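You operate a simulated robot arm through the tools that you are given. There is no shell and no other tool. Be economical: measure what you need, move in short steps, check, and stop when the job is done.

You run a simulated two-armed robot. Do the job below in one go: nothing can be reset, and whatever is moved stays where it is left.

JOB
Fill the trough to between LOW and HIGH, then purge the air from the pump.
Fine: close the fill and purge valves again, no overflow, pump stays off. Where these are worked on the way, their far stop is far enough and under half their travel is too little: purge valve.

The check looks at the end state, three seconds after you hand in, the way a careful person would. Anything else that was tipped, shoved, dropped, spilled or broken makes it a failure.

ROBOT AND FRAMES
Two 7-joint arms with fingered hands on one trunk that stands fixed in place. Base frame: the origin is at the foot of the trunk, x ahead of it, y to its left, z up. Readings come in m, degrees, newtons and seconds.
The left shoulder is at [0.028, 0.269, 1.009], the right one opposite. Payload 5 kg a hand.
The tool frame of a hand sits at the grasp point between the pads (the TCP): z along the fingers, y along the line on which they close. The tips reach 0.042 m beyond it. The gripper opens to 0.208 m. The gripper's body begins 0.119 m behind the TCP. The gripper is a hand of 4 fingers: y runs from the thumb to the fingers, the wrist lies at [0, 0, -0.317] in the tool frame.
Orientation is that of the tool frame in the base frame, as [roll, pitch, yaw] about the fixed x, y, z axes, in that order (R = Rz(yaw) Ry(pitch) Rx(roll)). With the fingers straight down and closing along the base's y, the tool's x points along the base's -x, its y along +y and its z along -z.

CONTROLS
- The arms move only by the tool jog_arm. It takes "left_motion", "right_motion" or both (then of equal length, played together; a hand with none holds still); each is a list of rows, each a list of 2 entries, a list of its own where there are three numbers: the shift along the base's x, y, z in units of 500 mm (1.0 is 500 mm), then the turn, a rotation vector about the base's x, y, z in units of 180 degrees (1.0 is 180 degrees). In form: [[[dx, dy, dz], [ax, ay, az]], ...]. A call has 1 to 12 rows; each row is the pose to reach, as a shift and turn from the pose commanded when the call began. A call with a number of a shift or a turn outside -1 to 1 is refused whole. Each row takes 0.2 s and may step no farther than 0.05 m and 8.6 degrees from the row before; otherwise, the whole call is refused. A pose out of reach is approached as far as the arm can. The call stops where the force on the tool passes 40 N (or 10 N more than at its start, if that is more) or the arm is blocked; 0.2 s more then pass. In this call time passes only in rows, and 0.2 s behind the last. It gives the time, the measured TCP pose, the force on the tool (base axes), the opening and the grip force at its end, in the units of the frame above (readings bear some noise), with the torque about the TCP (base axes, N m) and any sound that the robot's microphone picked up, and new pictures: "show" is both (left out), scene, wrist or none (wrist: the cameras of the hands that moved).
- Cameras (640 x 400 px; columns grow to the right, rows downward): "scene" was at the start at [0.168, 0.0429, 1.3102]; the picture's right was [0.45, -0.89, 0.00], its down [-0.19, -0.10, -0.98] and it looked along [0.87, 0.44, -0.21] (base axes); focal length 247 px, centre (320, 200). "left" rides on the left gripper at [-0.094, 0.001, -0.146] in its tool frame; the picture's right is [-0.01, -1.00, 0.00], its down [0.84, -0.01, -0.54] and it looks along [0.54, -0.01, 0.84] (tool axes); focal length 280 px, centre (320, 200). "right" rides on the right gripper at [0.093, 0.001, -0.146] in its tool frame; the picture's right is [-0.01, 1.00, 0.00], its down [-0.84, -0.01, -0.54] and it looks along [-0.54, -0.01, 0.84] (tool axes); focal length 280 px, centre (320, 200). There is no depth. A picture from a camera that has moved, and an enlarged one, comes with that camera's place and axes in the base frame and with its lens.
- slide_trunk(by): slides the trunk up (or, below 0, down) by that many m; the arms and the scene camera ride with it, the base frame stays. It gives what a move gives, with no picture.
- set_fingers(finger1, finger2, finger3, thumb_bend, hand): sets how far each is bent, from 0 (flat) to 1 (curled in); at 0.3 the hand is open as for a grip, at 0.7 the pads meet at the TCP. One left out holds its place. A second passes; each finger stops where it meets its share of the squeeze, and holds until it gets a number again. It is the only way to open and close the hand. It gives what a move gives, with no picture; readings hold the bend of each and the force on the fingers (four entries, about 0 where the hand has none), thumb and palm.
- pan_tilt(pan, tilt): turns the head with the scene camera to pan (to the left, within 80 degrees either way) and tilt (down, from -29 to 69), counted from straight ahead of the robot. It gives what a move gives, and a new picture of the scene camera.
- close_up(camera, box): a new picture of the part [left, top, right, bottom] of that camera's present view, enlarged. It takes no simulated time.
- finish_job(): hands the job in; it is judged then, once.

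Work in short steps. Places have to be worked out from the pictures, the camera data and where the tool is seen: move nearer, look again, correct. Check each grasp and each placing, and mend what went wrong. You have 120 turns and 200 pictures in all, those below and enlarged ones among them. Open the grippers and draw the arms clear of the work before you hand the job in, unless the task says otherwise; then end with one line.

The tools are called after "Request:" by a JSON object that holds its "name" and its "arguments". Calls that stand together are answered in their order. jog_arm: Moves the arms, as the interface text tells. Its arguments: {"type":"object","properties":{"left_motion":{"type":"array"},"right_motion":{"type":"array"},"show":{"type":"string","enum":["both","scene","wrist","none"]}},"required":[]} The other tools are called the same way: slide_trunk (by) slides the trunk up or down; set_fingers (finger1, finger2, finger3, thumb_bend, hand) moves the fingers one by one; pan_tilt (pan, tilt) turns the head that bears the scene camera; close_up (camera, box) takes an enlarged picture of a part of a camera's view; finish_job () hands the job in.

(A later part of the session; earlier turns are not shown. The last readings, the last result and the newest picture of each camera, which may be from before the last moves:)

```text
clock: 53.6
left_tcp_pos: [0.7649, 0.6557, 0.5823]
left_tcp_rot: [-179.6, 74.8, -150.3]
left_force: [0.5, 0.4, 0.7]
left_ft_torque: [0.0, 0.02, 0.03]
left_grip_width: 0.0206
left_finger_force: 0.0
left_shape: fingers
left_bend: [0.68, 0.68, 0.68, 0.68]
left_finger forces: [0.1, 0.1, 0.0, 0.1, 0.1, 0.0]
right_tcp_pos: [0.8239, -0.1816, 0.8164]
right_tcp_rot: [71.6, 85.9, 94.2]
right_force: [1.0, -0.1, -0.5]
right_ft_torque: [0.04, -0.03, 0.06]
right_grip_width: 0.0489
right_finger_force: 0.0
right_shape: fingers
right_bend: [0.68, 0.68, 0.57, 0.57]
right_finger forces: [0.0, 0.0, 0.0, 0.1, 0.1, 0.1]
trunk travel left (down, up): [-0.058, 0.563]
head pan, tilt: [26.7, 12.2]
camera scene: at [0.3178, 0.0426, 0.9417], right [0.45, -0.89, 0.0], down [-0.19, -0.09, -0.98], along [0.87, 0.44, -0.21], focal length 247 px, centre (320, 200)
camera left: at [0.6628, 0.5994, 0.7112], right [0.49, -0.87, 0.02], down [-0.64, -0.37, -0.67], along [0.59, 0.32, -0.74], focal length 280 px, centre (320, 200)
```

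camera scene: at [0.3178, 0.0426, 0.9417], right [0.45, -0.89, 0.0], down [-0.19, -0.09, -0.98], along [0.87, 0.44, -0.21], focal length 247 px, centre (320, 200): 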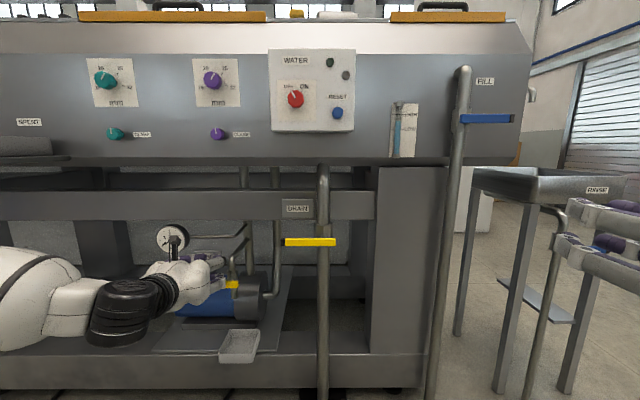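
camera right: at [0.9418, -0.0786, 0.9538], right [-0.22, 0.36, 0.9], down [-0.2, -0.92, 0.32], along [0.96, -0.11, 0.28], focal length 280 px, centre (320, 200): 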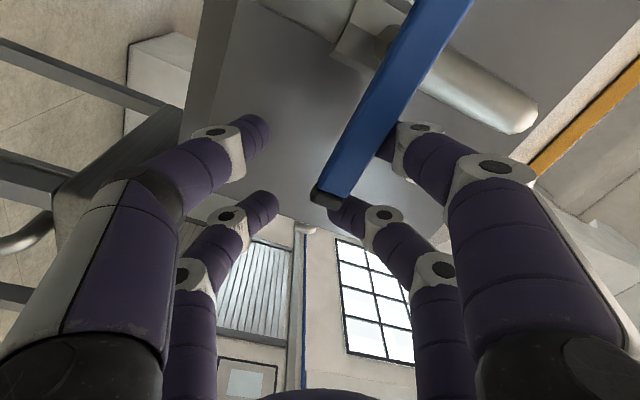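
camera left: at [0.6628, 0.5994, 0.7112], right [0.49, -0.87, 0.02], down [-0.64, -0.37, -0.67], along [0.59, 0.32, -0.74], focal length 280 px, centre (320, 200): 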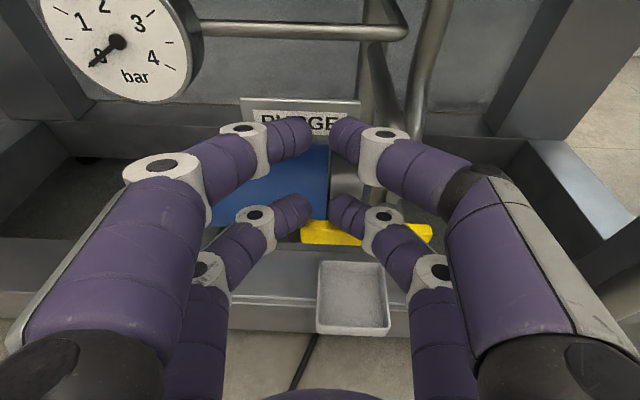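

The beak is right above the lever's outer end. I shift 1.5 cm inward and 2 cm forward, then press down in 1 cm steps.

Request:
{"name": "jog_arm", "arguments": {"left_motion": [[[0.05, -0.01, 0], [0, 0, 0]], [[0.05, -0.01, -0.02], [0, 0, 0]], [[0.05, -0.01, -0.04], [0, 0, 0]], [[0.05, -0.01, -0.06], [0, 0, 0]], [[0.05, -0.01, -0.08], [0, 0, 0]], [[0.05, -0.01, -0.1], [0, 0, 0]], [[0.05, -0.01, -0.12], [0, 0, 0]]], "show": "wrist"}}

Request:
{"name": "close_up", "arguments": {"camera": "scene", "box": [130, 200, 350, 370]}}

```text
clock: 54.3
left_tcp_pos: [0.7911, 0.6487, 0.574]
left_tcp_rot: [-170.2, 75.1, -141.1]
left_force: [-13.6, -7.8, 28.1]
left_ft_torque: [0.49, -0.09, 0.21]
left_grip_width: 0.0153
left_finger_force: 19.6
left_shape: fingers
left_bend: [0.71, 0.69, 0.67, 0.68]
left_finger forces: [11.9, 21.1, 6.0, 0.0, 0.1, 0.1]
right_tcp_pos: [0.8227, -0.182, 0.8205]
right_tcp_rot: [70.2, 86.0, 93.0]
right_force: [-0.4, 1.3, 0.6]
right_ft_torque: [0.03, -0.06, -0.14]
right_grip_width: 0.0492
right_finger_force: 0.0
right_shape: fingers
right_bend: [0.68, 0.68, 0.57, 0.57]
right_finger forces: [0.1, 0.0, 0.1, 0.0, 0.0, 0.0]
trunk travel left (down, up): [-0.058, 0.563]
head pan, tilt: [26.7, 12.2]
stopped in row 3 (left hand): the force on the tool passed its limit at 57 N (the readings are from after the stop); the commanded pose is now the measured one
camera left: at [0.6862, 0.5966, 0.7004], right [0.49, -0.87, 0.06], down [-0.62, -0.4, -0.68], along [0.61, 0.3, -0.73], focal length 280 px, centre (320, 200)
```

left: 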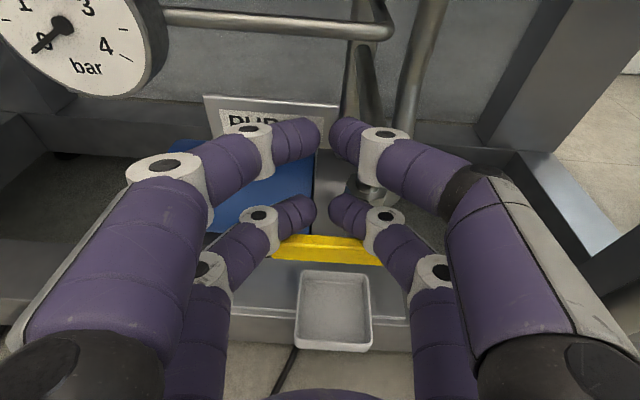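

```text
2.35 times, centred on (240, 285) of scene
camera zoom: at [0.3156, 0.0422, 0.9433], right [0.45, -0.89, 0.0], down [-0.19, -0.09, -0.98], along [0.87, 0.44, -0.21], focal length 581 px, centre (508, 0)
```

zoom: 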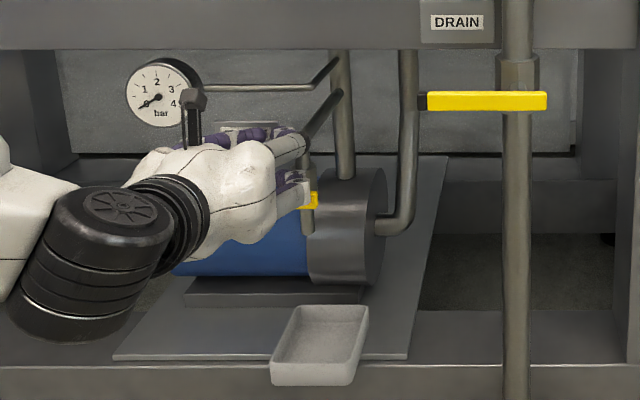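

I was too deep: the upper fingertips likely touched the PURGE sign, which sits 3.7 cm behind the lever. I back off 2 cm, straighten, and press again at a shallower depth to test fairly.

Request:
{"name": "jog_arm", "arguments": {"left_motion": [[[-0.03, 0.0, 0.03], [0, 0, -0.02]], [[-0.046, 0.01, 0.03], [0, 0, -0.045]], [[-0.046, 0.01, 0.01], [0, 0, -0.045]], [[-0.046, 0.01, -0.01], [0, 0, -0.045]], [[-0.046, 0.01, -0.025], [0, 0, -0.045]], [[-0.046, 0.01, -0.04], [0, 0, -0.045]], [[-0.046, 0.01, -0.055], [0, 0, -0.045]], [[-0.046, 0.01, -0.07], [0, 0, -0.045]]], "show": "wrist"}}

Request:
{"name": "close_up", "arguments": {"camera": "scene", "box": [130, 200, 350, 370]}}

```text
clock: 56.1
left_tcp_pos: [0.7692, 0.6528, 0.5801]
left_tcp_rot: [-171.1, 74.5, -149.9]
left_force: [0.0, -0.2, 0.2]
left_ft_torque: [0.0, -0.03, 0.02]
left_grip_width: 0.02
left_finger_force: 0.9
left_shape: fingers
left_bend: [0.68, 0.68, 0.68, 0.68]
left_finger forces: [0.1, 1.4, 0.1, 0.1, 0.0, 0.0]
left hand out of reach, approached as far as the arm can: row 3, 4, 5, 6, 7, 8
right_tcp_pos: [0.8246, -0.1822, 0.8176]
right_tcp_rot: [71.9, 86.0, 94.5]
right_force: [0.2, 0.2, -0.1]
right_ft_torque: [0.02, 0.01, -0.01]
right_grip_width: 0.0491
right_finger_force: 0.2
right_shape: fingers
right_bend: [0.68, 0.68, 0.57, 0.57]
right_finger forces: [0.0, 0.1, 0.1, 0.0, 0.0, 0.0]
trunk travel left (down, up): [-0.058, 0.563]
head pan, tilt: [26.7, 12.2]
camera left: at [0.6587, 0.6174, 0.7076], right [0.37, -0.93, 0.06], down [-0.68, -0.31, -0.67], along [0.64, 0.21, -0.74], focal length 280 px, centre (320, 200)
```

left: 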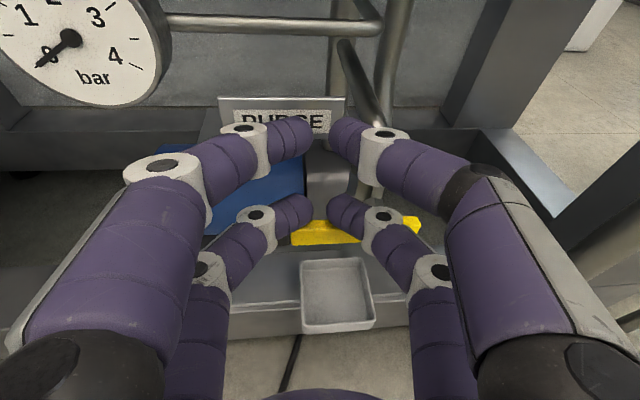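

```text
2.35 times, centred on (240, 285) of scene
camera zoom: at [0.3176, 0.0428, 0.9419], right [0.45, -0.89, 0.0], down [-0.19, -0.1, -0.98], along [0.87, 0.44, -0.21], focal length 581 px, centre (508, 0)
```

zoom: 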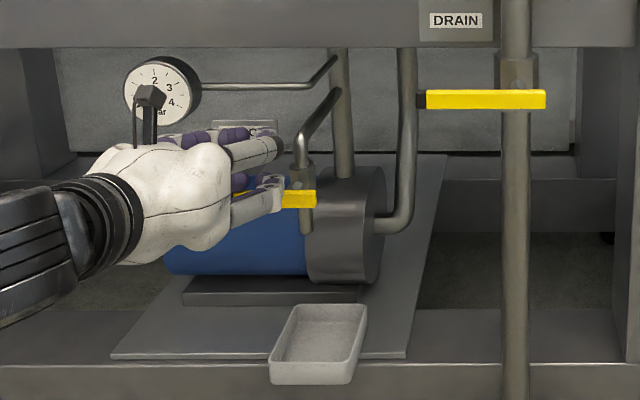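

The left arm is folded to its limit, since the lowered trunk leaned forward and won't let the hand go lower. I raise the trunk 8 cm to give the arm room, then retract.

Request:
{"name": "slide_trunk", "arguments": {"by": 0.08}}

Request:
{"name": "jog_arm", "arguments": {"left_motion": [[[-0.03, -0.015, 0], [0, 0, 0]], [[-0.07, -0.035, 0], [0, 0, 0]], [[-0.12, -0.06, 0], [0, 0, 0]]], "show": "scene"}}

```text
clock: 57.3
left_tcp_pos: [0.7589, 0.6511, 0.7]
left_tcp_rot: [-163.5, 77.1, -142.8]
left_force: [-0.3, -0.1, -0.9]
left_ft_torque: [0.04, -0.14, 0.0]
left_grip_width: 0.0199
left_finger_force: 0.1
left_shape: fingers
left_bend: [0.68, 0.68, 0.68, 0.68]
left_finger forces: [0.0, 0.0, 0.0, 0.0, 0.0, 0.0]
right_tcp_pos: [0.8257, -0.1828, 0.8956]
right_tcp_rot: [73.8, 86.0, 96.5]
right_force: [1.4, 0.0, -1.3]
right_ft_torque: [0.0, -0.11, 0.08]
right_grip_width: 0.0486
right_finger_force: 0.1
right_shape: fingers
right_bend: [0.68, 0.68, 0.57, 0.57]
right_finger forces: [0.1, 0.0, 0.1, 0.0, 0.0, 0.0]
trunk travel left (down, up): [-0.138, 0.483]
head pan, tilt: [26.7, 12.2]
```

```text
clock: 58.1
left_tcp_pos: [0.7109, 0.6297, 0.7034]
left_tcp_rot: [-163.3, 77.1, -142.6]
left_force: [-0.2, -0.1, -0.8]
left_ft_torque: [-0.01, -0.02, -0.02]
left_grip_width: 0.0202
left_finger_force: 0.0
left_shape: fingers
left_bend: [0.68, 0.68, 0.68, 0.68]
left_finger forces: [0.0, 0.1, 0.0, 0.1, 0.1, 0.1]
left hand out of reach, approached as far as the arm can: row 3
right_tcp_pos: [0.8244, -0.1826, 0.8981]
right_tcp_rot: [71.8, 85.9, 94.4]
right_force: [-0.1, 0.2, -0.3]
right_ft_torque: [-0.01, -0.03, -0.02]
right_grip_width: 0.049
right_finger_force: 0.1
right_shape: fingers
right_bend: [0.68, 0.68, 0.57, 0.57]
right_finger forces: [0.0, 0.1, 0.0, 0.0, 0.0, 0.0]
trunk travel left (down, up): [-0.138, 0.483]
head pan, tilt: [26.7, 12.2]
camera scene: at [0.2658, 0.0428, 1.0384], right [0.45, -0.89, 0.0], down [-0.19, -0.1, -0.98], along [0.87, 0.44, -0.21], focal length 247 px, centre (320, 200)
```

scene: 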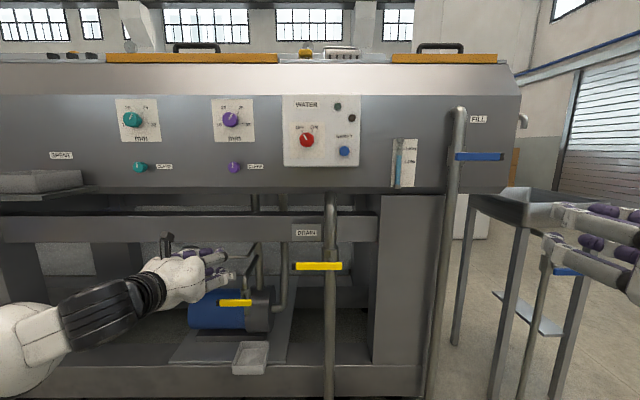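

The hand is clear of the beam now. I raise the trunk another 10 cm, then lower the left hand back toward the purge lever.

Request:
{"name": "slide_trunk", "arguments": {"by": 0.1}}

Request:
{"name": "jog_arm", "arguments": {"left_motion": [[[0, 0, -0.07], [-0.01, -0.01, -0.01]], [[0, 0, -0.14], [-0.01, -0.01, -0.02]], [[0, 0, -0.21], [-0.01, -0.01, -0.03]], [[0, 0, -0.28], [-0.01, -0.01, -0.03]], [[0, 0, -0.35], [-0.01, -0.01, -0.03]], [[0, 0, -0.4], [-0.01, -0.01, -0.03]]]}}

```text
clock: 59.4
left_tcp_pos: [0.7125, 0.6283, 0.8002]
left_tcp_rot: [-164.0, 76.6, -143.3]
left_force: [0.9, 0.9, -2.2]
left_ft_torque: [0.12, -0.22, -0.03]
left_grip_width: 0.02
left_finger_force: 0.0
left_shape: fingers
left_bend: [0.68, 0.68, 0.68, 0.68]
left_finger forces: [0.0, 0.0, 0.0, 0.0, 0.1, 0.0]
right_tcp_pos: [0.8261, -0.183, 0.9932]
right_tcp_rot: [76.3, 86.0, 98.9]
right_force: [1.2, 0.6, -3.5]
right_ft_torque: [0.17, -0.37, -0.06]
right_grip_width: 0.0491
right_finger_force: 0.1
right_shape: fingers
right_bend: [0.68, 0.68, 0.57, 0.57]
right_finger forces: [0.0, 0.0, 0.0, 0.1, 0.0, 0.0]
trunk travel left (down, up): [-0.238, 0.383]
head pan, tilt: [26.7, 12.2]
```

```text
clock: 60.5
left_tcp_pos: [0.5942, 0.7963, 1.0999]
left_tcp_rot: [41.3, 70.4, 74.4]
left_force: [1.2, -0.9, -0.4]
left_ft_torque: [-0.01, -0.14, 0.27]
left_grip_width: 0.0202
left_finger_force: 0.0
left_shape: fingers
left_bend: [0.68, 0.68, 0.68, 0.68]
left_finger forces: [0.0, 0.0, 0.0, 0.1, 0.0, 0.0]
left hand out of reach, approached as far as the arm can: row 1, 2, 3
right_tcp_pos: [0.8264, -0.1831, 0.992]
right_tcp_rot: [78.0, 86.0, 100.6]
right_force: [0.8, -2.1, -3.2]
right_ft_torque: [0.17, -0.38, 0.35]
right_grip_width: 0.0488
right_finger_force: 0.0
right_shape: fingers
right_bend: [0.68, 0.68, 0.57, 0.57]
right_finger forces: [0.0, 0.1, 0.1, 0.0, 0.1, 0.1]
trunk travel left (down, up): [-0.238, 0.383]
head pan, tilt: [26.7, 12.2]
stopped in row 5 (left hand): the force on the tool passed its limit at 71 N (the readings are from after the stop); the commanded pose is now the measured one
camera scene: at [0.2148, 0.0422, 1.1506], right [0.45, -0.89, 0.0], down [-0.19, -0.09, -0.98], along [0.87, 0.44, -0.21], focal length 247 px, centre (320, 200)
camera left: at [0.4655, 0.6934, 1.1508], right [0.56, -0.8, -0.21], down [-0.36, -0.01, -0.93], along [0.75, 0.59, -0.3], focal length 280 px, centre (320, 200)
```

scene: 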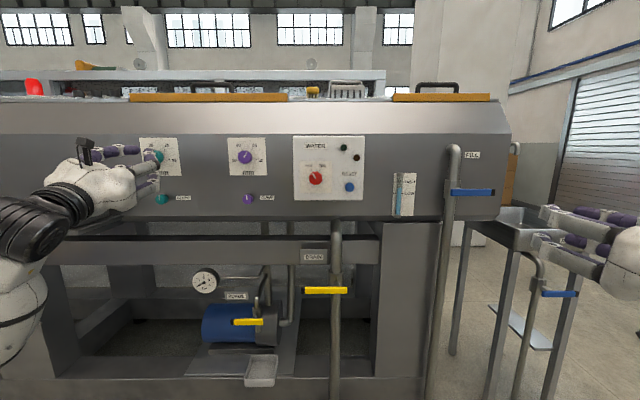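
left: 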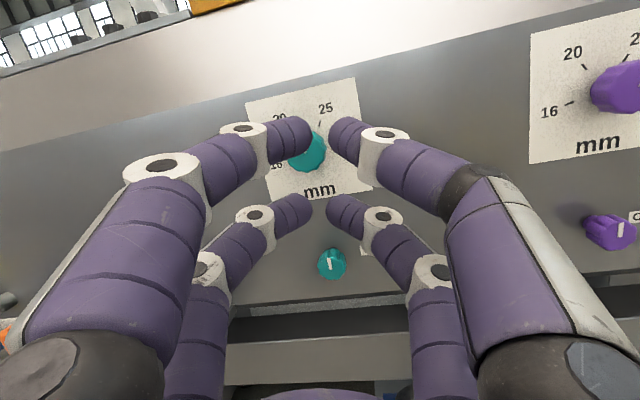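

The arm solver flipped posture unexpectedly and swung the hand up in front of the teal knob. I'll check that nothing was disturbed before moving again.

Request:
{"name": "close_up", "arguments": {"camera": "scene", "box": [80, 110, 300, 230]}}

Request:
{"name": "pan_tilt", "arguments": {"pan": 50, "tilt": 20}}

```text
2.91 times, centred on (190, 170) of scene
camera zoom: at [0.2148, 0.0422, 1.1506], right [0.45, -0.89, 0.0], down [-0.19, -0.09, -0.98], along [0.87, 0.44, -0.21], focal length 718 px, centre (698, 287)
```

zoom: 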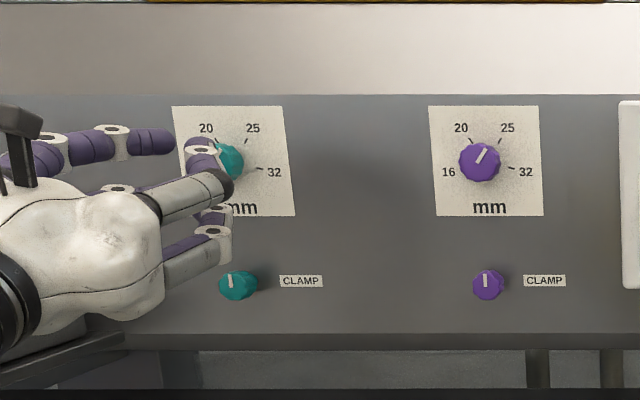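

```text
clock: 61.3
left_tcp_pos: [0.5928, 0.7972, 1.1008]
left_tcp_rot: [40.8, 70.2, 74.0]
left_force: [0.2, -1.1, 0.1]
left_ft_torque: [-0.04, -0.02, 0.05]
left_grip_width: 0.0206
left_finger_force: 0.0
left_shape: fingers
left_bend: [0.68, 0.68, 0.68, 0.68]
left_finger forces: [0.1, 0.0, 0.1, 0.1, 0.1, 0.0]
right_tcp_pos: [0.8243, -0.1827, 0.9958]
right_tcp_rot: [74.0, 85.9, 96.6]
right_force: [0.5, -0.3, -0.4]
right_ft_torque: [0.0, -0.03, -0.02]
right_grip_width: 0.0487
right_finger_force: 0.1
right_shape: fingers
right_bend: [0.68, 0.68, 0.57, 0.57]
right_finger forces: [0.0, 0.0, 0.0, 0.0, 0.0, 0.2]
trunk travel left (down, up): [-0.238, 0.383]
head pan, tilt: [50.0, 20.0]
camera scene: at [0.1902, 0.0722, 1.1387], right [0.77, -0.64, 0.0], down [-0.22, -0.26, -0.94], along [0.6, 0.72, -0.34], focal length 247 px, centre (320, 200)
```

scene: 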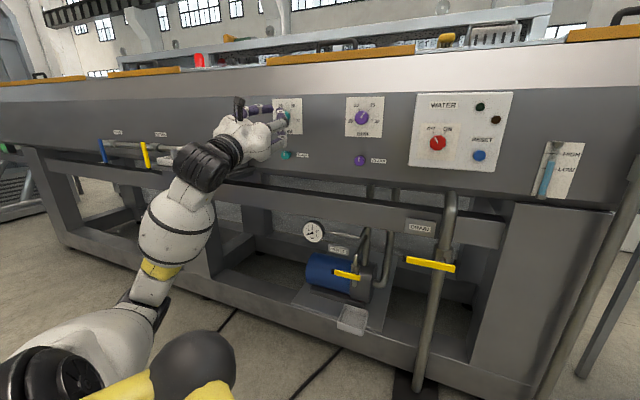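

Nothing was touched: dials are unchanged and the hand is well in front of the panel. I pull back and pitch the left hand down gradually toward its original comfortable posture, checking halfway.

Request:
{"name": "jog_arm", "arguments": {"left_motion": [[[0, -0.033, 0], [-0.0215, 0.0356, 0]], [[0, -0.066, 0], [-0.043, 0.0712, 0]], [[0, -0.1, -0.02], [-0.0645, 0.1068, 0]], [[0, -0.133, -0.04], [-0.086, 0.1424, 0]], [[0, -0.166, -0.06], [-0.1075, 0.178, 0]], [[0, -0.2, -0.08], [-0.129, 0.2136, 0]]], "show": "scene"}}

```text
clock: 62.7
left_tcp_pos: [0.5929, 0.6986, 1.058]
left_tcp_rot: [158.4, 57.1, -173.7]
left_force: [0.8, 1.4, -1.5]
left_ft_torque: [0.02, -0.08, -0.07]
left_grip_width: 0.0203
left_finger_force: 0.1
left_shape: fingers
left_bend: [0.68, 0.68, 0.68, 0.68]
left_finger forces: [0.1, 0.0, 0.1, 0.0, 0.1, 0.0]
right_tcp_pos: [0.8243, -0.1825, 0.9954]
right_tcp_rot: [74.0, 86.1, 96.5]
right_force: [0.1, 0.6, -0.2]
right_ft_torque: [-0.02, 0.01, -0.06]
right_grip_width: 0.0486
right_finger_force: 0.0
right_shape: fingers
right_bend: [0.68, 0.68, 0.57, 0.57]
right_finger forces: [0.1, 0.1, 0.0, 0.1, 0.0, 0.0]
trunk travel left (down, up): [-0.238, 0.383]
head pan, tilt: [50.0, 20.0]
camera scene: at [0.1903, 0.0729, 1.1387], right [0.77, -0.64, 0.0], down [-0.22, -0.26, -0.94], along [0.6, 0.72, -0.34], focal length 247 px, centre (320, 200)
```

scene: 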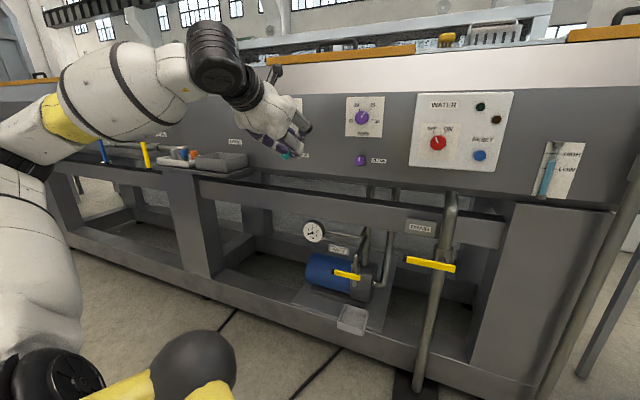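

The arm is back in a good elbow-out posture, trays are undisturbed, and the hand already points at the right heading, 30° down. I raise the trunk to its original height, then descend in front of the machine at a safe distance.

Request:
{"name": "slide_trunk", "arguments": {"by": 0.15}}

Request:
{"name": "jog_arm", "arguments": {"left_motion": [[[0.02, -0.02, -0.05], [0, 0, 0]], [[0.04, -0.03, -0.12], [0, 0, 0]], [[0.06, -0.04, -0.2], [0, 0, 0]], [[0.08, -0.05, -0.28], [0, 0, 0]], [[0.1, -0.06, -0.36], [0, 0, 0]], [[0.12, -0.08, -0.44], [0, 0, 0]], [[0.14, -0.1, -0.52], [0, 0, 0]], [[0.16, -0.12, -0.6], [0, 0, 0]], [[0.17, -0.14, -0.68], [0, 0, 0]], [[0.17, -0.14, -0.76], [0, 0, 0]]], "show": "scene"}}

```text
clock: 64.5
left_tcp_pos: [0.5947, 0.697, 1.2101]
left_tcp_rot: [158.2, 57.2, -173.8]
left_force: [0.1, 0.9, -0.2]
left_ft_torque: [0.02, 0.0, 0.03]
left_grip_width: 0.0202
left_finger_force: 0.0
left_shape: fingers
left_bend: [0.68, 0.68, 0.68, 0.68]
left_finger forces: [0.1, 0.0, 0.1, 0.1, 0.1, 0.0]
right_tcp_pos: [0.8257, -0.1818, 1.1455]
right_tcp_rot: [74.8, 86.2, 97.6]
right_force: [0.2, 0.1, 0.0]
right_ft_torque: [0.03, -0.04, -0.01]
right_grip_width: 0.0488
right_finger_force: 0.1
right_shape: fingers
right_bend: [0.68, 0.68, 0.57, 0.57]
right_finger forces: [0.0, 0.0, 0.1, 0.0, 0.0, 0.0]
trunk travel left (down, up): [-0.388, 0.233]
head pan, tilt: [50.0, 20.0]
```

```text
clock: 66.7
left_tcp_pos: [0.6784, 0.6272, 0.8278]
left_tcp_rot: [158.2, 57.3, -173.9]
left_force: [0.1, 0.2, -0.7]
left_ft_torque: [-0.03, 0.02, -0.03]
left_grip_width: 0.0203
left_finger_force: 0.0
left_shape: fingers
left_bend: [0.68, 0.68, 0.68, 0.68]
left_finger forces: [0.0, 0.1, 0.0, 0.1, 0.0, 0.1]
right_tcp_pos: [0.8241, -0.1819, 1.1461]
right_tcp_rot: [74.5, 86.2, 97.3]
right_force: [0.5, -0.8, -0.2]
right_ft_torque: [0.04, -0.03, 0.0]
right_grip_width: 0.0489
right_finger_force: 0.1
right_shape: fingers
right_bend: [0.68, 0.68, 0.57, 0.57]
right_finger forces: [0.0, 0.0, 0.0, 0.0, 0.1, 0.0]
trunk travel left (down, up): [-0.388, 0.233]
head pan, tilt: [50.0, 20.0]
camera scene: at [0.1448, 0.0723, 1.2973], right [0.77, -0.64, 0.0], down [-0.22, -0.26, -0.94], along [0.6, 0.72, -0.34], focal length 247 px, centre (320, 200)
```

scene: 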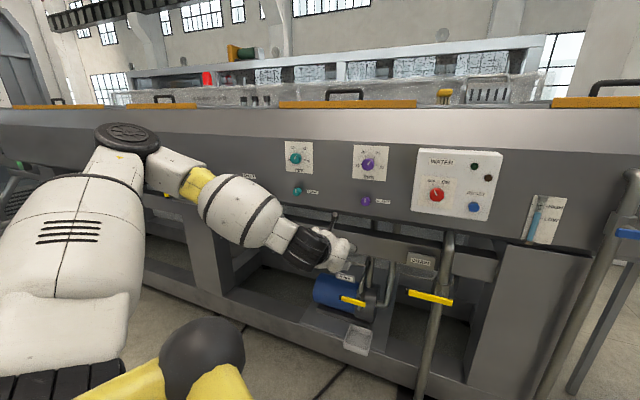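

Tracking is exact now. I continue descending to z≈0.60 at the same stand-off.

Request:
{"name": "jog_arm", "arguments": {"left_motion": [[[0.003, 0.005, -0.08], [0, 0, 0]], [[0.006, 0.01, -0.16], [0, 0, 0]], [[0.009, 0.015, -0.24], [0, 0, 0]], [[0.012, 0.02, -0.32], [0, 0, 0]], [[0.016, 0.025, -0.39], [0, 0, 0]], [[0.02, 0.03, -0.45], [0, 0, 0]]]}}

```text
clock: 68.1
left_tcp_pos: [0.6853, 0.638, 0.6845]
left_tcp_rot: [158.3, 57.3, -174.0]
left_force: [-0.1, 0.4, 0.7]
left_ft_torque: [0.0, 0.04, 0.03]
left_grip_width: 0.0205
left_finger_force: 0.0
left_shape: fingers
left_bend: [0.68, 0.68, 0.68, 0.68]
left_finger forces: [0.0, 0.1, 0.0, 0.0, 0.0, 0.1]
left hand out of reach, approached as far as the arm can: row 4, 5, 6
right_tcp_pos: [0.8249, -0.1837, 1.1457]
right_tcp_rot: [73.3, 86.0, 95.8]
right_force: [-0.4, -0.3, 0.7]
right_ft_torque: [-0.03, 0.11, 0.01]
right_grip_width: 0.049
right_finger_force: 0.1
right_shape: fingers
right_bend: [0.68, 0.68, 0.57, 0.57]
right_finger forces: [0.0, 0.0, 0.0, 0.0, 0.0, 0.1]
trunk travel left (down, up): [-0.388, 0.233]
head pan, tilt: [50.0, 20.0]
camera scene: at [0.1442, 0.072, 1.2978], right [0.77, -0.64, 0.0], down [-0.22, -0.26, -0.94], along [0.6, 0.72, -0.34], focal length 247 px, centre (320, 200)
camera left: at [0.627, 0.5783, 0.8354], right [0.42, -0.89, -0.19], down [-0.85, -0.3, -0.44], along [0.34, 0.34, -0.88], focal length 280 px, centre (320, 200)
```

scene: 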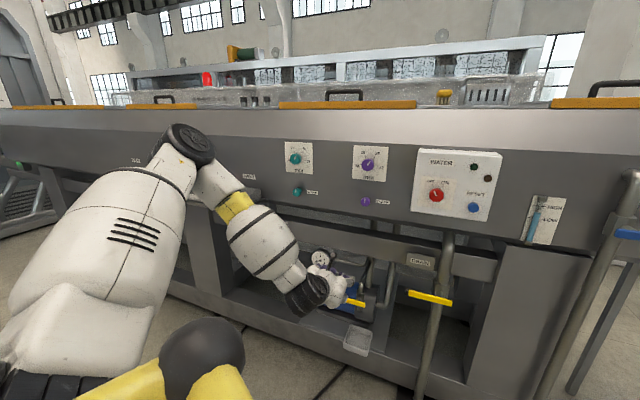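
left: 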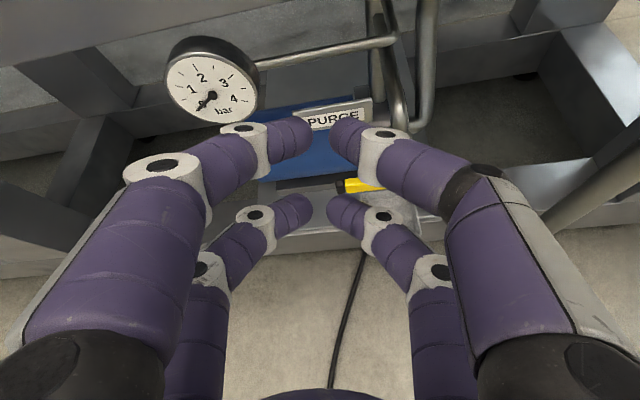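

The wrist bend limits the descent at this pitch. I steepen the hand by 20° and continue down and slightly forward.

Request:
{"name": "jog_arm", "arguments": {"left_motion": [[[0.01, 0.002, -0.03], [-0.0145, 0.0236, 0]], [[0.025, 0.005, -0.07], [-0.029, 0.0472, 0]], [[0.045, 0.009, -0.12], [-0.0433, 0.0708, 0]], [[0.07, 0.014, -0.17], [-0.0577, 0.0944, 0]]], "show": "wrist"}}

```text
clock: 69.1
left_tcp_pos: [0.72, 0.6431, 0.5979]
left_tcp_rot: [169.0, 38.6, -165.8]
left_force: [-0.3, 0.2, 0.0]
left_ft_torque: [-0.03, 0.0, -0.03]
left_grip_width: 0.0203
left_finger_force: 0.0
left_shape: fingers
left_bend: [0.68, 0.68, 0.68, 0.68]
left_finger forces: [0.0, 0.0, 0.0, 0.0, 0.1, 0.0]
right_tcp_pos: [0.8252, -0.1824, 1.1459]
right_tcp_rot: [74.2, 86.2, 96.9]
right_force: [0.4, -0.5, 0.6]
right_ft_torque: [-0.01, -0.01, -0.03]
right_grip_width: 0.0491
right_finger_force: 0.0
right_shape: fingers
right_bend: [0.68, 0.68, 0.57, 0.57]
right_finger forces: [0.0, 0.0, 0.1, 0.0, 0.1, 0.1]
trunk travel left (down, up): [-0.388, 0.233]
head pan, tilt: [50.0, 20.0]
camera left: at [0.7116, 0.6132, 0.7681], right [0.37, -0.92, -0.14], down [-0.93, -0.35, -0.11], along [0.05, 0.17, -0.98], focal length 280 px, centre (320, 200)
```

left: 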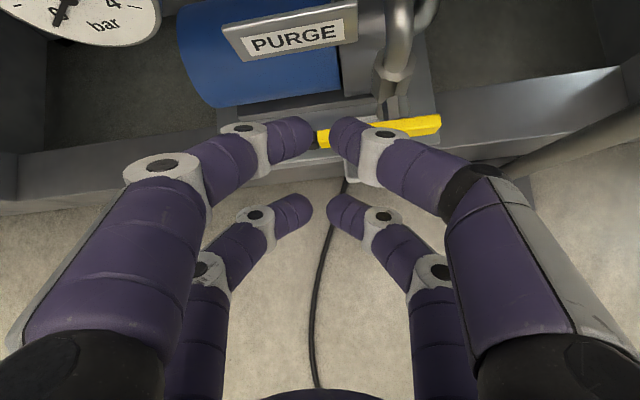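

The hand tracks well at 51° down. I place the front fingertips over the lever's outer end and press down gently, keeping shallow to avoid the sign.

Request:
{"name": "jog_arm", "arguments": {"left_motion": [[[0.062, 0.016, 0], [0, 0, 0]], [[0.062, 0.016, -0.04], [0, 0, 0]], [[0.062, 0.016, -0.07], [0, 0, 0]], [[0.062, 0.016, -0.09], [0, 0, 0]], [[0.062, 0.016, -0.11], [0, 0, 0]], [[0.062, 0.016, -0.13], [0, 0, 0]], [[0.062, 0.016, -0.15], [0, 0, 0]]], "show": "wrist"}}

Request:
{"name": "pan_tilt", "arguments": {"pan": 35, "tilt": 30}}

```text
clock: 70.5
left_tcp_pos: [0.7601, 0.6527, 0.5411]
left_tcp_rot: [169.0, 39.5, -166.0]
left_force: [5.6, 2.6, 17.1]
left_ft_torque: [0.07, -0.65, 0.1]
left_grip_width: 0.0136
left_finger_force: 8.2
left_shape: fingers
left_bend: [0.68, 0.68, 0.68, 0.71]
left_finger forces: [0.0, 0.1, 0.0, 0.1, 16.4, 0.0]
right_tcp_pos: [0.8258, -0.182, 1.146]
right_tcp_rot: [74.4, 86.0, 97.1]
right_force: [1.0, 1.2, -0.6]
right_ft_torque: [0.03, -0.05, -0.04]
right_grip_width: 0.0489
right_finger_force: 0.1
right_shape: fingers
right_bend: [0.68, 0.68, 0.57, 0.57]
right_finger forces: [0.0, 0.1, 0.1, 0.1, 0.1, 0.0]
trunk travel left (down, up): [-0.388, 0.233]
head pan, tilt: [50.0, 20.0]
stopped in row 7 (left hand): the force on the tool passed its limit at 45 N (the readings are from after the stop); the commanded pose is now the measured one
camera left: at [0.7473, 0.621, 0.7104], right [0.37, -0.92, -0.14], down [-0.93, -0.35, -0.13], along [0.07, 0.18, -0.98], focal length 280 px, centre (320, 200)
```

left: 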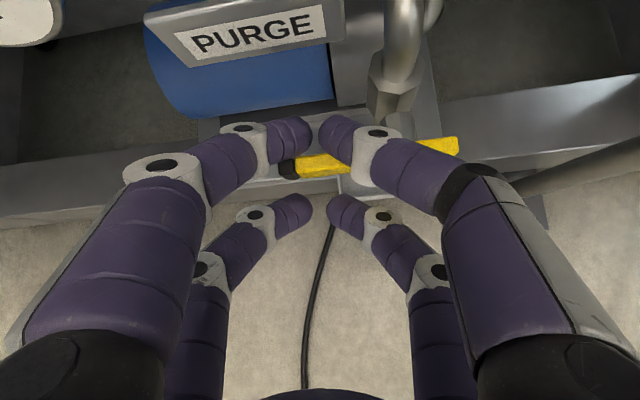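

```text
clock: 71.3
left_tcp_pos: [0.7579, 0.6514, 0.5405]
left_tcp_rot: [168.9, 39.4, -166.0]
left_force: [11.0, 4.6, 24.0]
left_ft_torque: [0.11, -0.97, 0.14]
left_grip_width: 0.0141
left_finger_force: 13.1
left_shape: fingers
left_bend: [0.68, 0.68, 0.68, 0.71]
left_finger forces: [0.9, 0.0, 0.1, 0.1, 25.5, 0.0]
right_tcp_pos: [0.8235, -0.1841, 1.1465]
right_tcp_rot: [73.4, 86.0, 95.9]
right_force: [-0.8, 1.1, 0.5]
right_ft_torque: [-0.01, -0.02, -0.04]
right_grip_width: 0.0489
right_finger_force: 0.2
right_shape: fingers
right_bend: [0.68, 0.68, 0.57, 0.57]
right_finger forces: [0.0, 0.1, 0.0, 0.0, 0.1, 0.0]
trunk travel left (down, up): [-0.388, 0.233]
head pan, tilt: [35.0, 30.0]
camera scene: at [0.1579, 0.052, 1.2818], right [0.57, -0.82, 0.0], down [-0.41, -0.29, -0.87], along [0.71, 0.5, -0.5], focal length 247 px, centre (320, 200)
```

scene: 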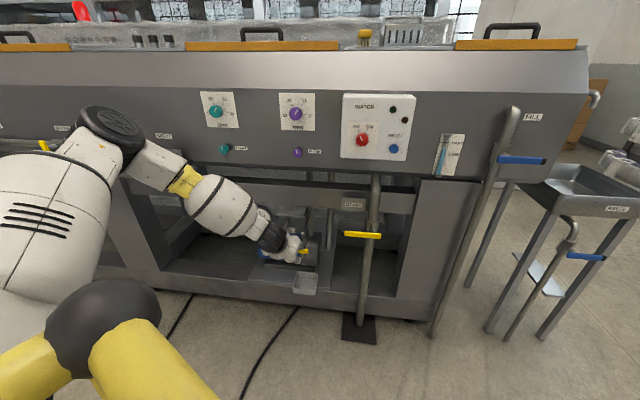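

The thumb presses the lever with about 25 N. I zoom in to see whether it has turned.

Request:
{"name": "close_up", "arguments": {"camera": "scene", "box": [250, 200, 350, 300]}}

```text
4.00 times, centred on (300, 250) of scene
camera zoom: at [0.1579, 0.052, 1.2818], right [0.57, -0.82, 0.0], down [-0.41, -0.29, -0.87], along [0.71, 0.5, -0.5], focal length 988 px, centre (400, 0)
```

zoom: 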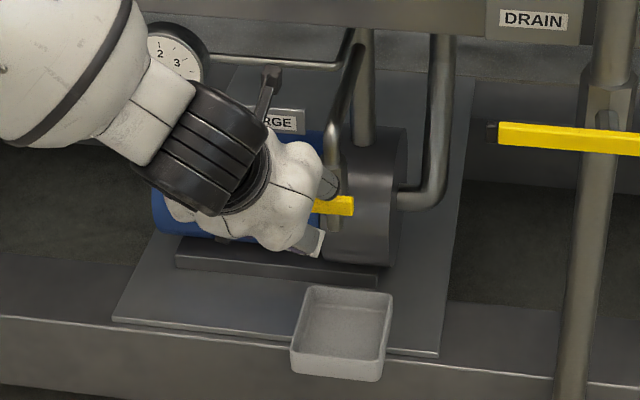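

Inconclusive: it may have tipped slightly. I press further in small steps and watch whether the hand goes down with the lever.

Request:
{"name": "jog_arm", "arguments": {"left_motion": [[[0, 0.006, -0.01], [0, 0, 0]], [[0, 0.01, -0.02], [0, 0, 0]], [[0, 0.01, -0.03], [0, 0, 0]], [[0, 0.01, -0.04], [0, 0, 0]]], "show": "wrist"}}

Request:
{"name": "close_up", "arguments": {"camera": "scene", "box": [275, 215, 335, 275]}}

```text
clock: 71.8
left_tcp_pos: [0.7625, 0.6532, 0.5383]
left_tcp_rot: [169.2, 39.9, -166.0]
left_force: [6.5, 2.8, 15.7]
left_ft_torque: [-0.02, -0.6, 0.14]
left_grip_width: 0.0143
left_finger_force: 9.3
left_shape: fingers
left_bend: [0.68, 0.68, 0.68, 0.7]
left_finger forces: [0.0, 0.1, 0.1, 0.0, 16.7, 0.0]
right_tcp_pos: [0.8255, -0.181, 1.1452]
right_tcp_rot: [74.5, 86.1, 97.0]
right_force: [0.6, -0.1, -0.2]
right_ft_torque: [0.03, -0.04, -0.05]
right_grip_width: 0.0491
right_finger_force: 0.0
right_shape: fingers
right_bend: [0.68, 0.68, 0.57, 0.57]
right_finger forces: [0.0, 0.0, 0.1, 0.0, 0.0, 0.1]
trunk travel left (down, up): [-0.388, 0.233]
head pan, tilt: [35.0, 30.0]
stopped in row 2 (left hand): the force on the tool passed its limit at 42 N (the readings are from after the stop); the commanded pose is now the measured one
camera left: at [0.7489, 0.6223, 0.7079], right [0.36, -0.92, -0.13], down [-0.93, -0.35, -0.14], along [0.08, 0.17, -0.98], focal length 280 px, centre (320, 200)
```

left: 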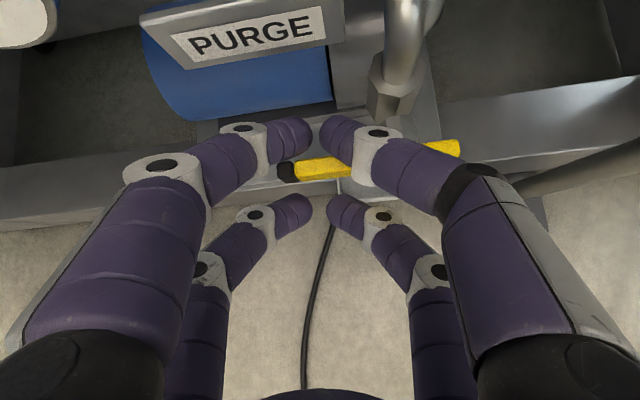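

```text
6.67 times, centred on (305, 245) of scene
camera zoom: at [0.1585, 0.0526, 1.2812], right [0.57, -0.82, 0.0], down [-0.41, -0.29, -0.87], along [0.71, 0.5, -0.5], focal length 1646 px, centre (420, -100)
```

zoom: 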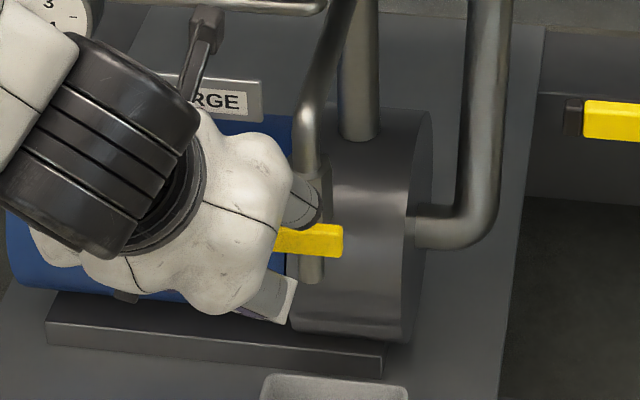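

The lever doesn't turn down, so it opens upward. I retreat, then I'll use a moderately lowered trunk so the hand can come in flatter from below.

Request:
{"name": "jog_arm", "arguments": {"left_motion": [[[-0.01, 0, 0.04], [0, 0, 0]], [[-0.08, -0.03, 0.08], [0, 0, 0]], [[-0.13, -0.045, 0.15], [0, 0, 0]], [[-0.165, -0.05, 0.23], [0, 0, 0]], [[-0.165, -0.05, 0.31], [0, 0, 0]], [[-0.165, -0.05, 0.36], [0, 0, 0]]], "show": "none"}}

Request:
{"name": "slide_trunk", "arguments": {"by": -0.16}}

Request:
{"name": "close_up", "arguments": {"camera": "scene", "box": [0, 0, 640, 400]}}

```text
clock: 73.2
left_tcp_pos: [0.6775, 0.6269, 0.7155]
left_tcp_rot: [169.1, 39.5, -166.1]
left_force: [0.5, -0.8, -1.1]
left_ft_torque: [0.02, 0.02, 0.0]
left_grip_width: 0.0203
left_finger_force: 0.1
left_shape: fingers
left_bend: [0.68, 0.68, 0.68, 0.68]
left_finger forces: [0.0, 0.0, 0.1, 0.0, 0.1, 0.0]
right_tcp_pos: [0.8248, -0.1832, 1.1459]
right_tcp_rot: [73.7, 86.0, 96.4]
right_force: [-0.1, -1.0, 0.0]
right_ft_torque: [0.0, -0.01, 0.04]
right_grip_width: 0.0491
right_finger_force: 0.0
right_shape: fingers
right_bend: [0.68, 0.68, 0.57, 0.57]
right_finger forces: [0.0, 0.0, 0.0, 0.0, 0.0, 0.1]
trunk travel left (down, up): [-0.388, 0.233]
head pan, tilt: [35.0, 30.0]
```

```text
clock: 75.0
left_tcp_pos: [0.6764, 0.6281, 0.556]
left_tcp_rot: [169.2, 39.7, -165.9]
left_force: [-0.9, 0.6, 0.4]
left_ft_torque: [0.01, 0.04, 0.02]
left_grip_width: 0.0201
left_finger_force: 0.1
left_shape: fingers
left_bend: [0.68, 0.68, 0.68, 0.68]
left_finger forces: [0.0, 0.1, 0.0, 0.0, 0.1, 0.0]
right_tcp_pos: [0.8236, -0.1822, 0.9879]
right_tcp_rot: [73.0, 85.9, 95.6]
right_force: [-1.0, -0.4, 0.9]
right_ft_torque: [0.01, 0.05, 0.01]
right_grip_width: 0.0491
right_finger_force: 0.1
right_shape: fingers
right_bend: [0.68, 0.68, 0.57, 0.57]
right_finger forces: [0.0, 0.0, 0.0, 0.1, 0.0, 0.1]
trunk travel left (down, up): [-0.228, 0.393]
head pan, tilt: [35.0, 30.0]
```

```text
1.00 times, centred on (320, 200) of scene (not enlarged: the box is as wide or as high as the picture)
camera zoom: at [0.2084, 0.0527, 1.1122], right [0.57, -0.82, 0.0], down [-0.41, -0.29, -0.87], along [0.71, 0.5, -0.5], focal length 247 px, centre (320, 200)
```

zoom: 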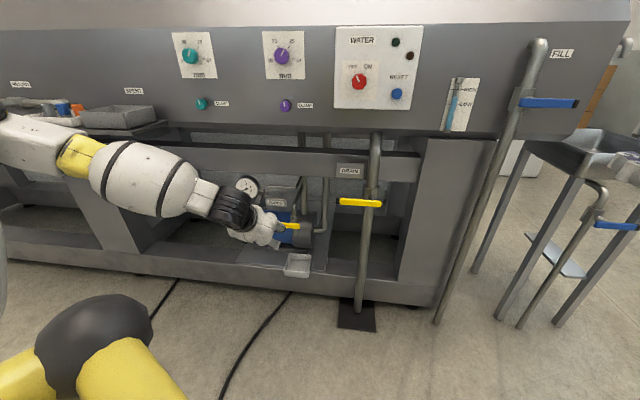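

The posture is good. I move down and forward to just below and in front of the lever, while pitching the hand up 22°.

Request:
{"name": "jog_arm", "arguments": {"left_motion": [[[0.02, 0.004, -0.05], [0.0127, -0.0208, 0]], [[0.04, 0.008, -0.1], [0.0254, -0.0416, 0]], [[0.06, 0.012, -0.15], [0.0381, -0.0624, 0]], [[0.08, 0.016, -0.2], [0.0508, -0.0832, 0]], [[0.098, 0.02, -0.232], [0.0635, -0.104, 0]]]}}

```text
clock: 76.2
left_tcp_pos: [0.7102, 0.6326, 0.4717]
left_tcp_rot: [162.0, 53.2, -171.3]
left_force: [-0.7, 0.6, 0.3]
left_ft_torque: [-0.01, -0.02, 0.03]
left_grip_width: 0.0202
left_finger_force: 0.0
left_shape: fingers
left_bend: [0.68, 0.68, 0.68, 0.68]
left_finger forces: [0.1, 0.0, 0.0, 0.0, 0.1, 0.0]
left hand out of reach, approached as far as the arm can: row 4, 5
right_tcp_pos: [0.8245, -0.1823, 0.9855]
right_tcp_rot: [74.0, 86.1, 96.7]
right_force: [-0.2, 0.4, 0.6]
right_ft_torque: [0.01, -0.01, 0.03]
right_grip_width: 0.0489
right_finger_force: 0.1
right_shape: fingers
right_bend: [0.68, 0.68, 0.57, 0.57]
right_finger forces: [0.0, 0.0, 0.0, 0.0, 0.1, 0.0]
trunk travel left (down, up): [-0.228, 0.393]
head pan, tilt: [35.0, 30.0]
camera scene: at [0.2087, 0.0527, 1.1117], right [0.57, -0.82, 0.0], down [-0.41, -0.29, -0.87], along [0.71, 0.5, -0.5], focal length 247 px, centre (320, 200)
camera left: at [0.6621, 0.5809, 0.6298], right [0.4, -0.9, -0.17], down [-0.87, -0.31, -0.37], along [0.28, 0.3, -0.91], focal length 280 px, centre (320, 200)
```

scene: 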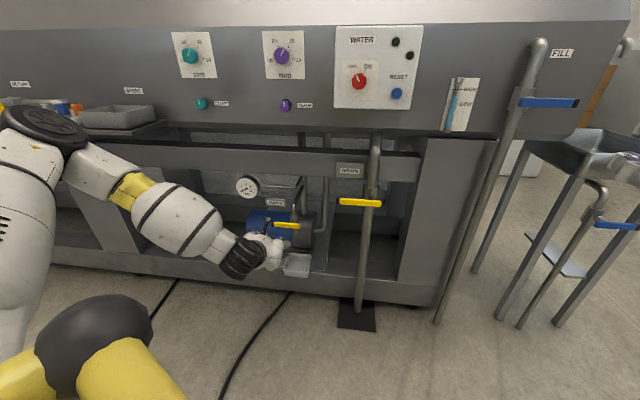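
left: 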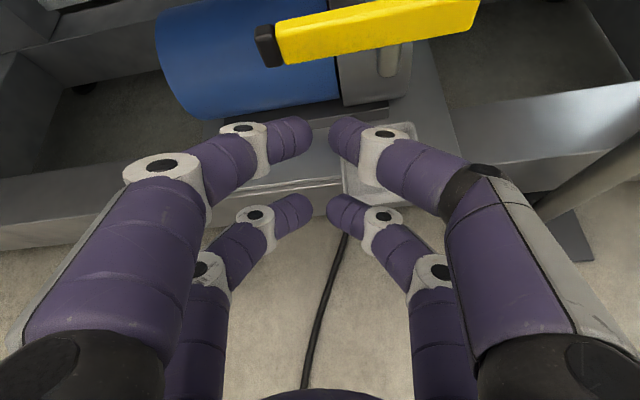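

The hand is just below the lever. I go 1.2 cm lower and 4.5 cm forward to bring the front fingers under it.

Request:
{"name": "jog_arm", "arguments": {"left_motion": [[[0.01, 0.005, -0.024], [0, 0, 0]], [[0.035, 0.017, -0.026], [0, 0, 0]], [[0.06, 0.03, -0.026], [0, 0, 0]], [[0.085, 0.042, -0.026], [0, 0, 0]]], "show": "wrist"}}

```text
clock: 77.2
left_tcp_pos: [0.7544, 0.6557, 0.4589]
left_tcp_rot: [162.0, 53.2, -171.3]
left_force: [-0.3, -0.1, 0.4]
left_ft_torque: [-0.01, 0.01, 0.04]
left_grip_width: 0.0202
left_finger_force: 0.0
left_shape: fingers
left_bend: [0.68, 0.68, 0.68, 0.68]
left_finger forces: [0.0, 0.0, 0.0, 0.1, 0.0, 0.0]
right_tcp_pos: [0.8241, -0.1825, 0.9865]
right_tcp_rot: [74.0, 86.0, 96.6]
right_force: [1.2, 0.4, -0.4]
right_ft_torque: [-0.02, 0.01, -0.01]
right_grip_width: 0.0487
right_finger_force: 0.1
right_shape: fingers
right_bend: [0.68, 0.68, 0.57, 0.57]
right_finger forces: [0.0, 0.0, 0.0, 0.0, 0.0, 0.0]
trunk travel left (down, up): [-0.228, 0.393]
head pan, tilt: [35.0, 30.0]
camera left: at [0.7055, 0.6033, 0.6158], right [0.4, -0.9, -0.17], down [-0.87, -0.31, -0.37], along [0.28, 0.3, -0.91], focal length 280 px, centre (320, 200)
```

left: 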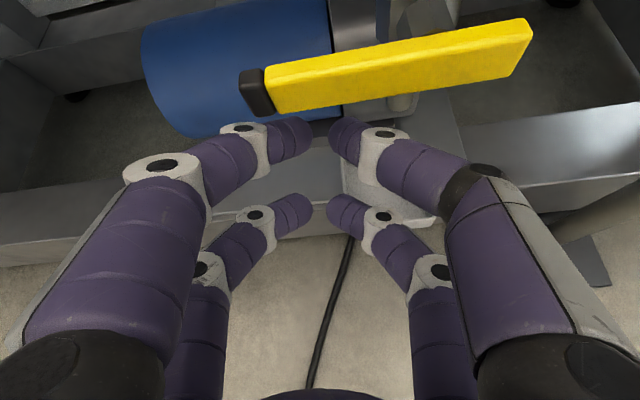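

The fingertips reach just under the lever. I lift slowly along the first 30° of the arc and check.

Request:
{"name": "jog_arm", "arguments": {"left_motion": [[[0.01, -0.006, 0.025], [0, 0, 0]], [[0.015, -0.01, 0.05], [0, 0, 0]], [[0.013, -0.007, 0.068], [0, 0, 0]], [[0.012, -0.005, 0.088], [0, 0, 0]], [[0.012, -0.005, 0.107], [0, 0, 0]], [[0.012, -0.006, 0.126], [0, 0, 0]]], "show": "wrist"}}

Request:
{"name": "close_up", "arguments": {"camera": "scene", "box": [225, 165, 345, 285]}}

```text
clock: 78.4
left_tcp_pos: [0.7541, 0.6517, 0.5042]
left_tcp_rot: [162.3, 52.5, -171.3]
left_force: [-13.9, -2.3, -5.2]
left_ft_torque: [0.19, -0.09, -0.39]
left_grip_width: 0.0183
left_finger_force: 6.7
left_shape: fingers
left_bend: [0.68, 0.68, 0.68, 0.69]
left_finger forces: [0.0, 0.0, 0.0, 0.0, 14.8, 0.1]
right_tcp_pos: [0.8253, -0.1819, 0.9868]
right_tcp_rot: [74.3, 86.0, 96.9]
right_force: [1.3, -0.5, 0.0]
right_ft_torque: [0.02, 0.0, 0.02]
right_grip_width: 0.0488
right_finger_force: 0.0
right_shape: fingers
right_bend: [0.68, 0.68, 0.57, 0.57]
right_finger forces: [0.1, 0.0, 0.0, 0.0, 0.0, 0.1]
trunk travel left (down, up): [-0.228, 0.393]
head pan, tilt: [35.0, 30.0]
stopped in row 6 (left hand): the force on the tool passed its limit at 43 N (the readings are from after the stop); the commanded pose is now the measured one
camera left: at [0.7074, 0.6, 0.6629], right [0.39, -0.9, -0.17], down [-0.88, -0.31, -0.36], along [0.27, 0.29, -0.92], focal length 280 px, centre (320, 200)
```

left: 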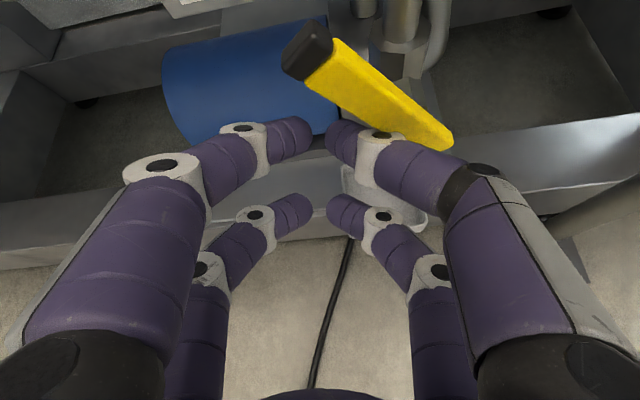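

```text
3.33 times, centred on (285, 225) of scene
camera zoom: at [0.2087, 0.053, 1.112], right [0.57, -0.82, 0.0], down [-0.41, -0.29, -0.87], along [0.71, 0.5, -0.5], focal length 823 px, centre (437, 117)
```

zoom: 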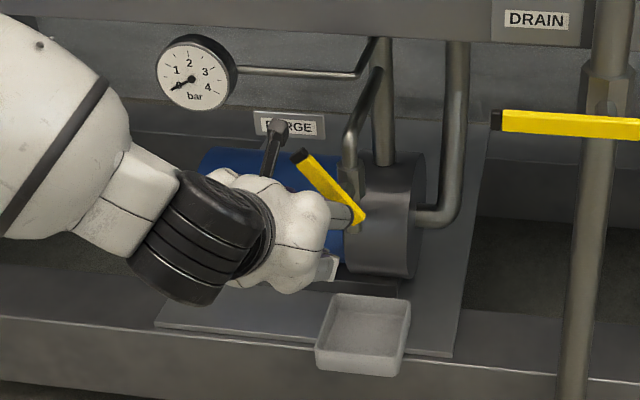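

The purge lever is already raised about 45–50°. I continue pushing up and to the right toward its far stop.

Request:
{"name": "jog_arm", "arguments": {"left_motion": [[[0.01, -0.01, 0.015], [0, 0, 0]], [[0.0186, -0.02, 0.028], [0, 0, 0]], [[0.025, -0.032, 0.038], [0, 0, 0]], [[0.03, -0.043, 0.048], [0, 0, 0]], [[0.036, -0.054, 0.058], [0, 0, 0]], [[0.041, -0.064, 0.066], [0, 0, 0]], [[0.047, -0.075, 0.074], [0, 0, 0]], [[0.052, -0.086, 0.08], [0, 0, 0]], [[0.057, -0.096, 0.085], [0, 0, 0]], [[0.061, -0.106, 0.09], [0, 0, 0]]], "show": "wrist"}}

Request:
{"name": "close_up", "arguments": {"camera": "scene", "box": [225, 165, 345, 285]}}

```text
clock: 79.1
left_tcp_pos: [0.7595, 0.6423, 0.5164]
left_tcp_rot: [162.2, 52.2, -171.2]
left_force: [-21.1, 5.1, 2.1]
left_ft_torque: [-0.07, -0.46, -0.26]
left_grip_width: 0.0102
left_finger_force: 11.4
left_shape: fingers
left_bend: [0.68, 0.68, 0.68, 0.71]
left_finger forces: [0.0, 0.0, 0.0, 0.1, 22.3, 0.1]
right_tcp_pos: [0.8249, -0.183, 0.9866]
right_tcp_rot: [74.0, 86.1, 96.6]
right_force: [0.3, 0.2, 0.9]
right_ft_torque: [-0.03, 0.02, -0.01]
right_grip_width: 0.0489
right_finger_force: 0.0
right_shape: fingers
right_bend: [0.68, 0.68, 0.57, 0.57]
right_finger forces: [0.1, 0.0, 0.0, 0.1, 0.1, 0.0]
trunk travel left (down, up): [-0.228, 0.393]
head pan, tilt: [35.0, 30.0]
stopped in row 3 (left hand): the force on the tool passed its limit at 43 N (the readings are from after the stop); the commanded pose is now the measured one
camera left: at [0.7139, 0.5908, 0.675], right [0.4, -0.9, -0.18], down [-0.88, -0.32, -0.35], along [0.26, 0.29, -0.92], focal length 280 px, centre (320, 200)
```

left: 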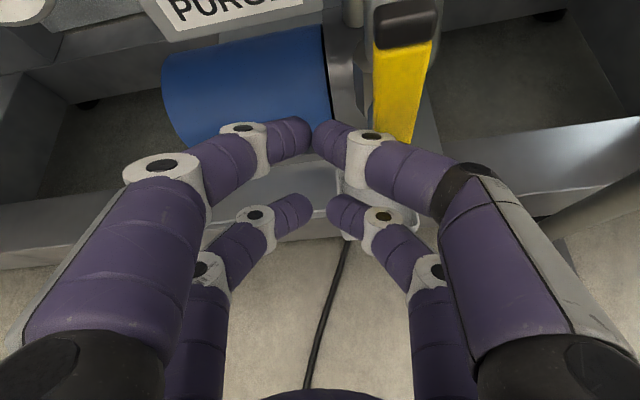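

```text
3.33 times, centred on (285, 225) of scene
camera zoom: at [0.2081, 0.053, 1.1122], right [0.57, -0.82, 0.0], down [-0.41, -0.29, -0.87], along [0.71, 0.5, -0.5], focal length 823 px, centre (437, 117)
```

zoom: 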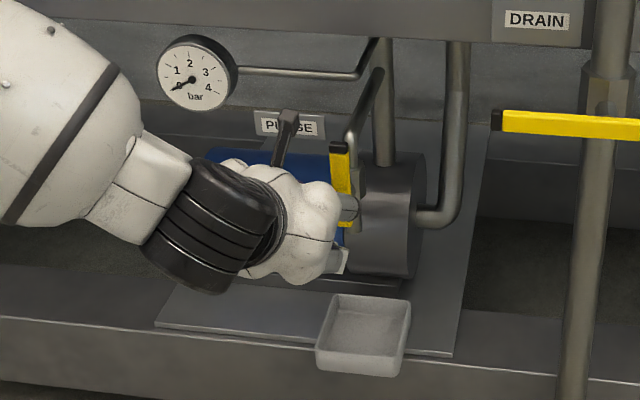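

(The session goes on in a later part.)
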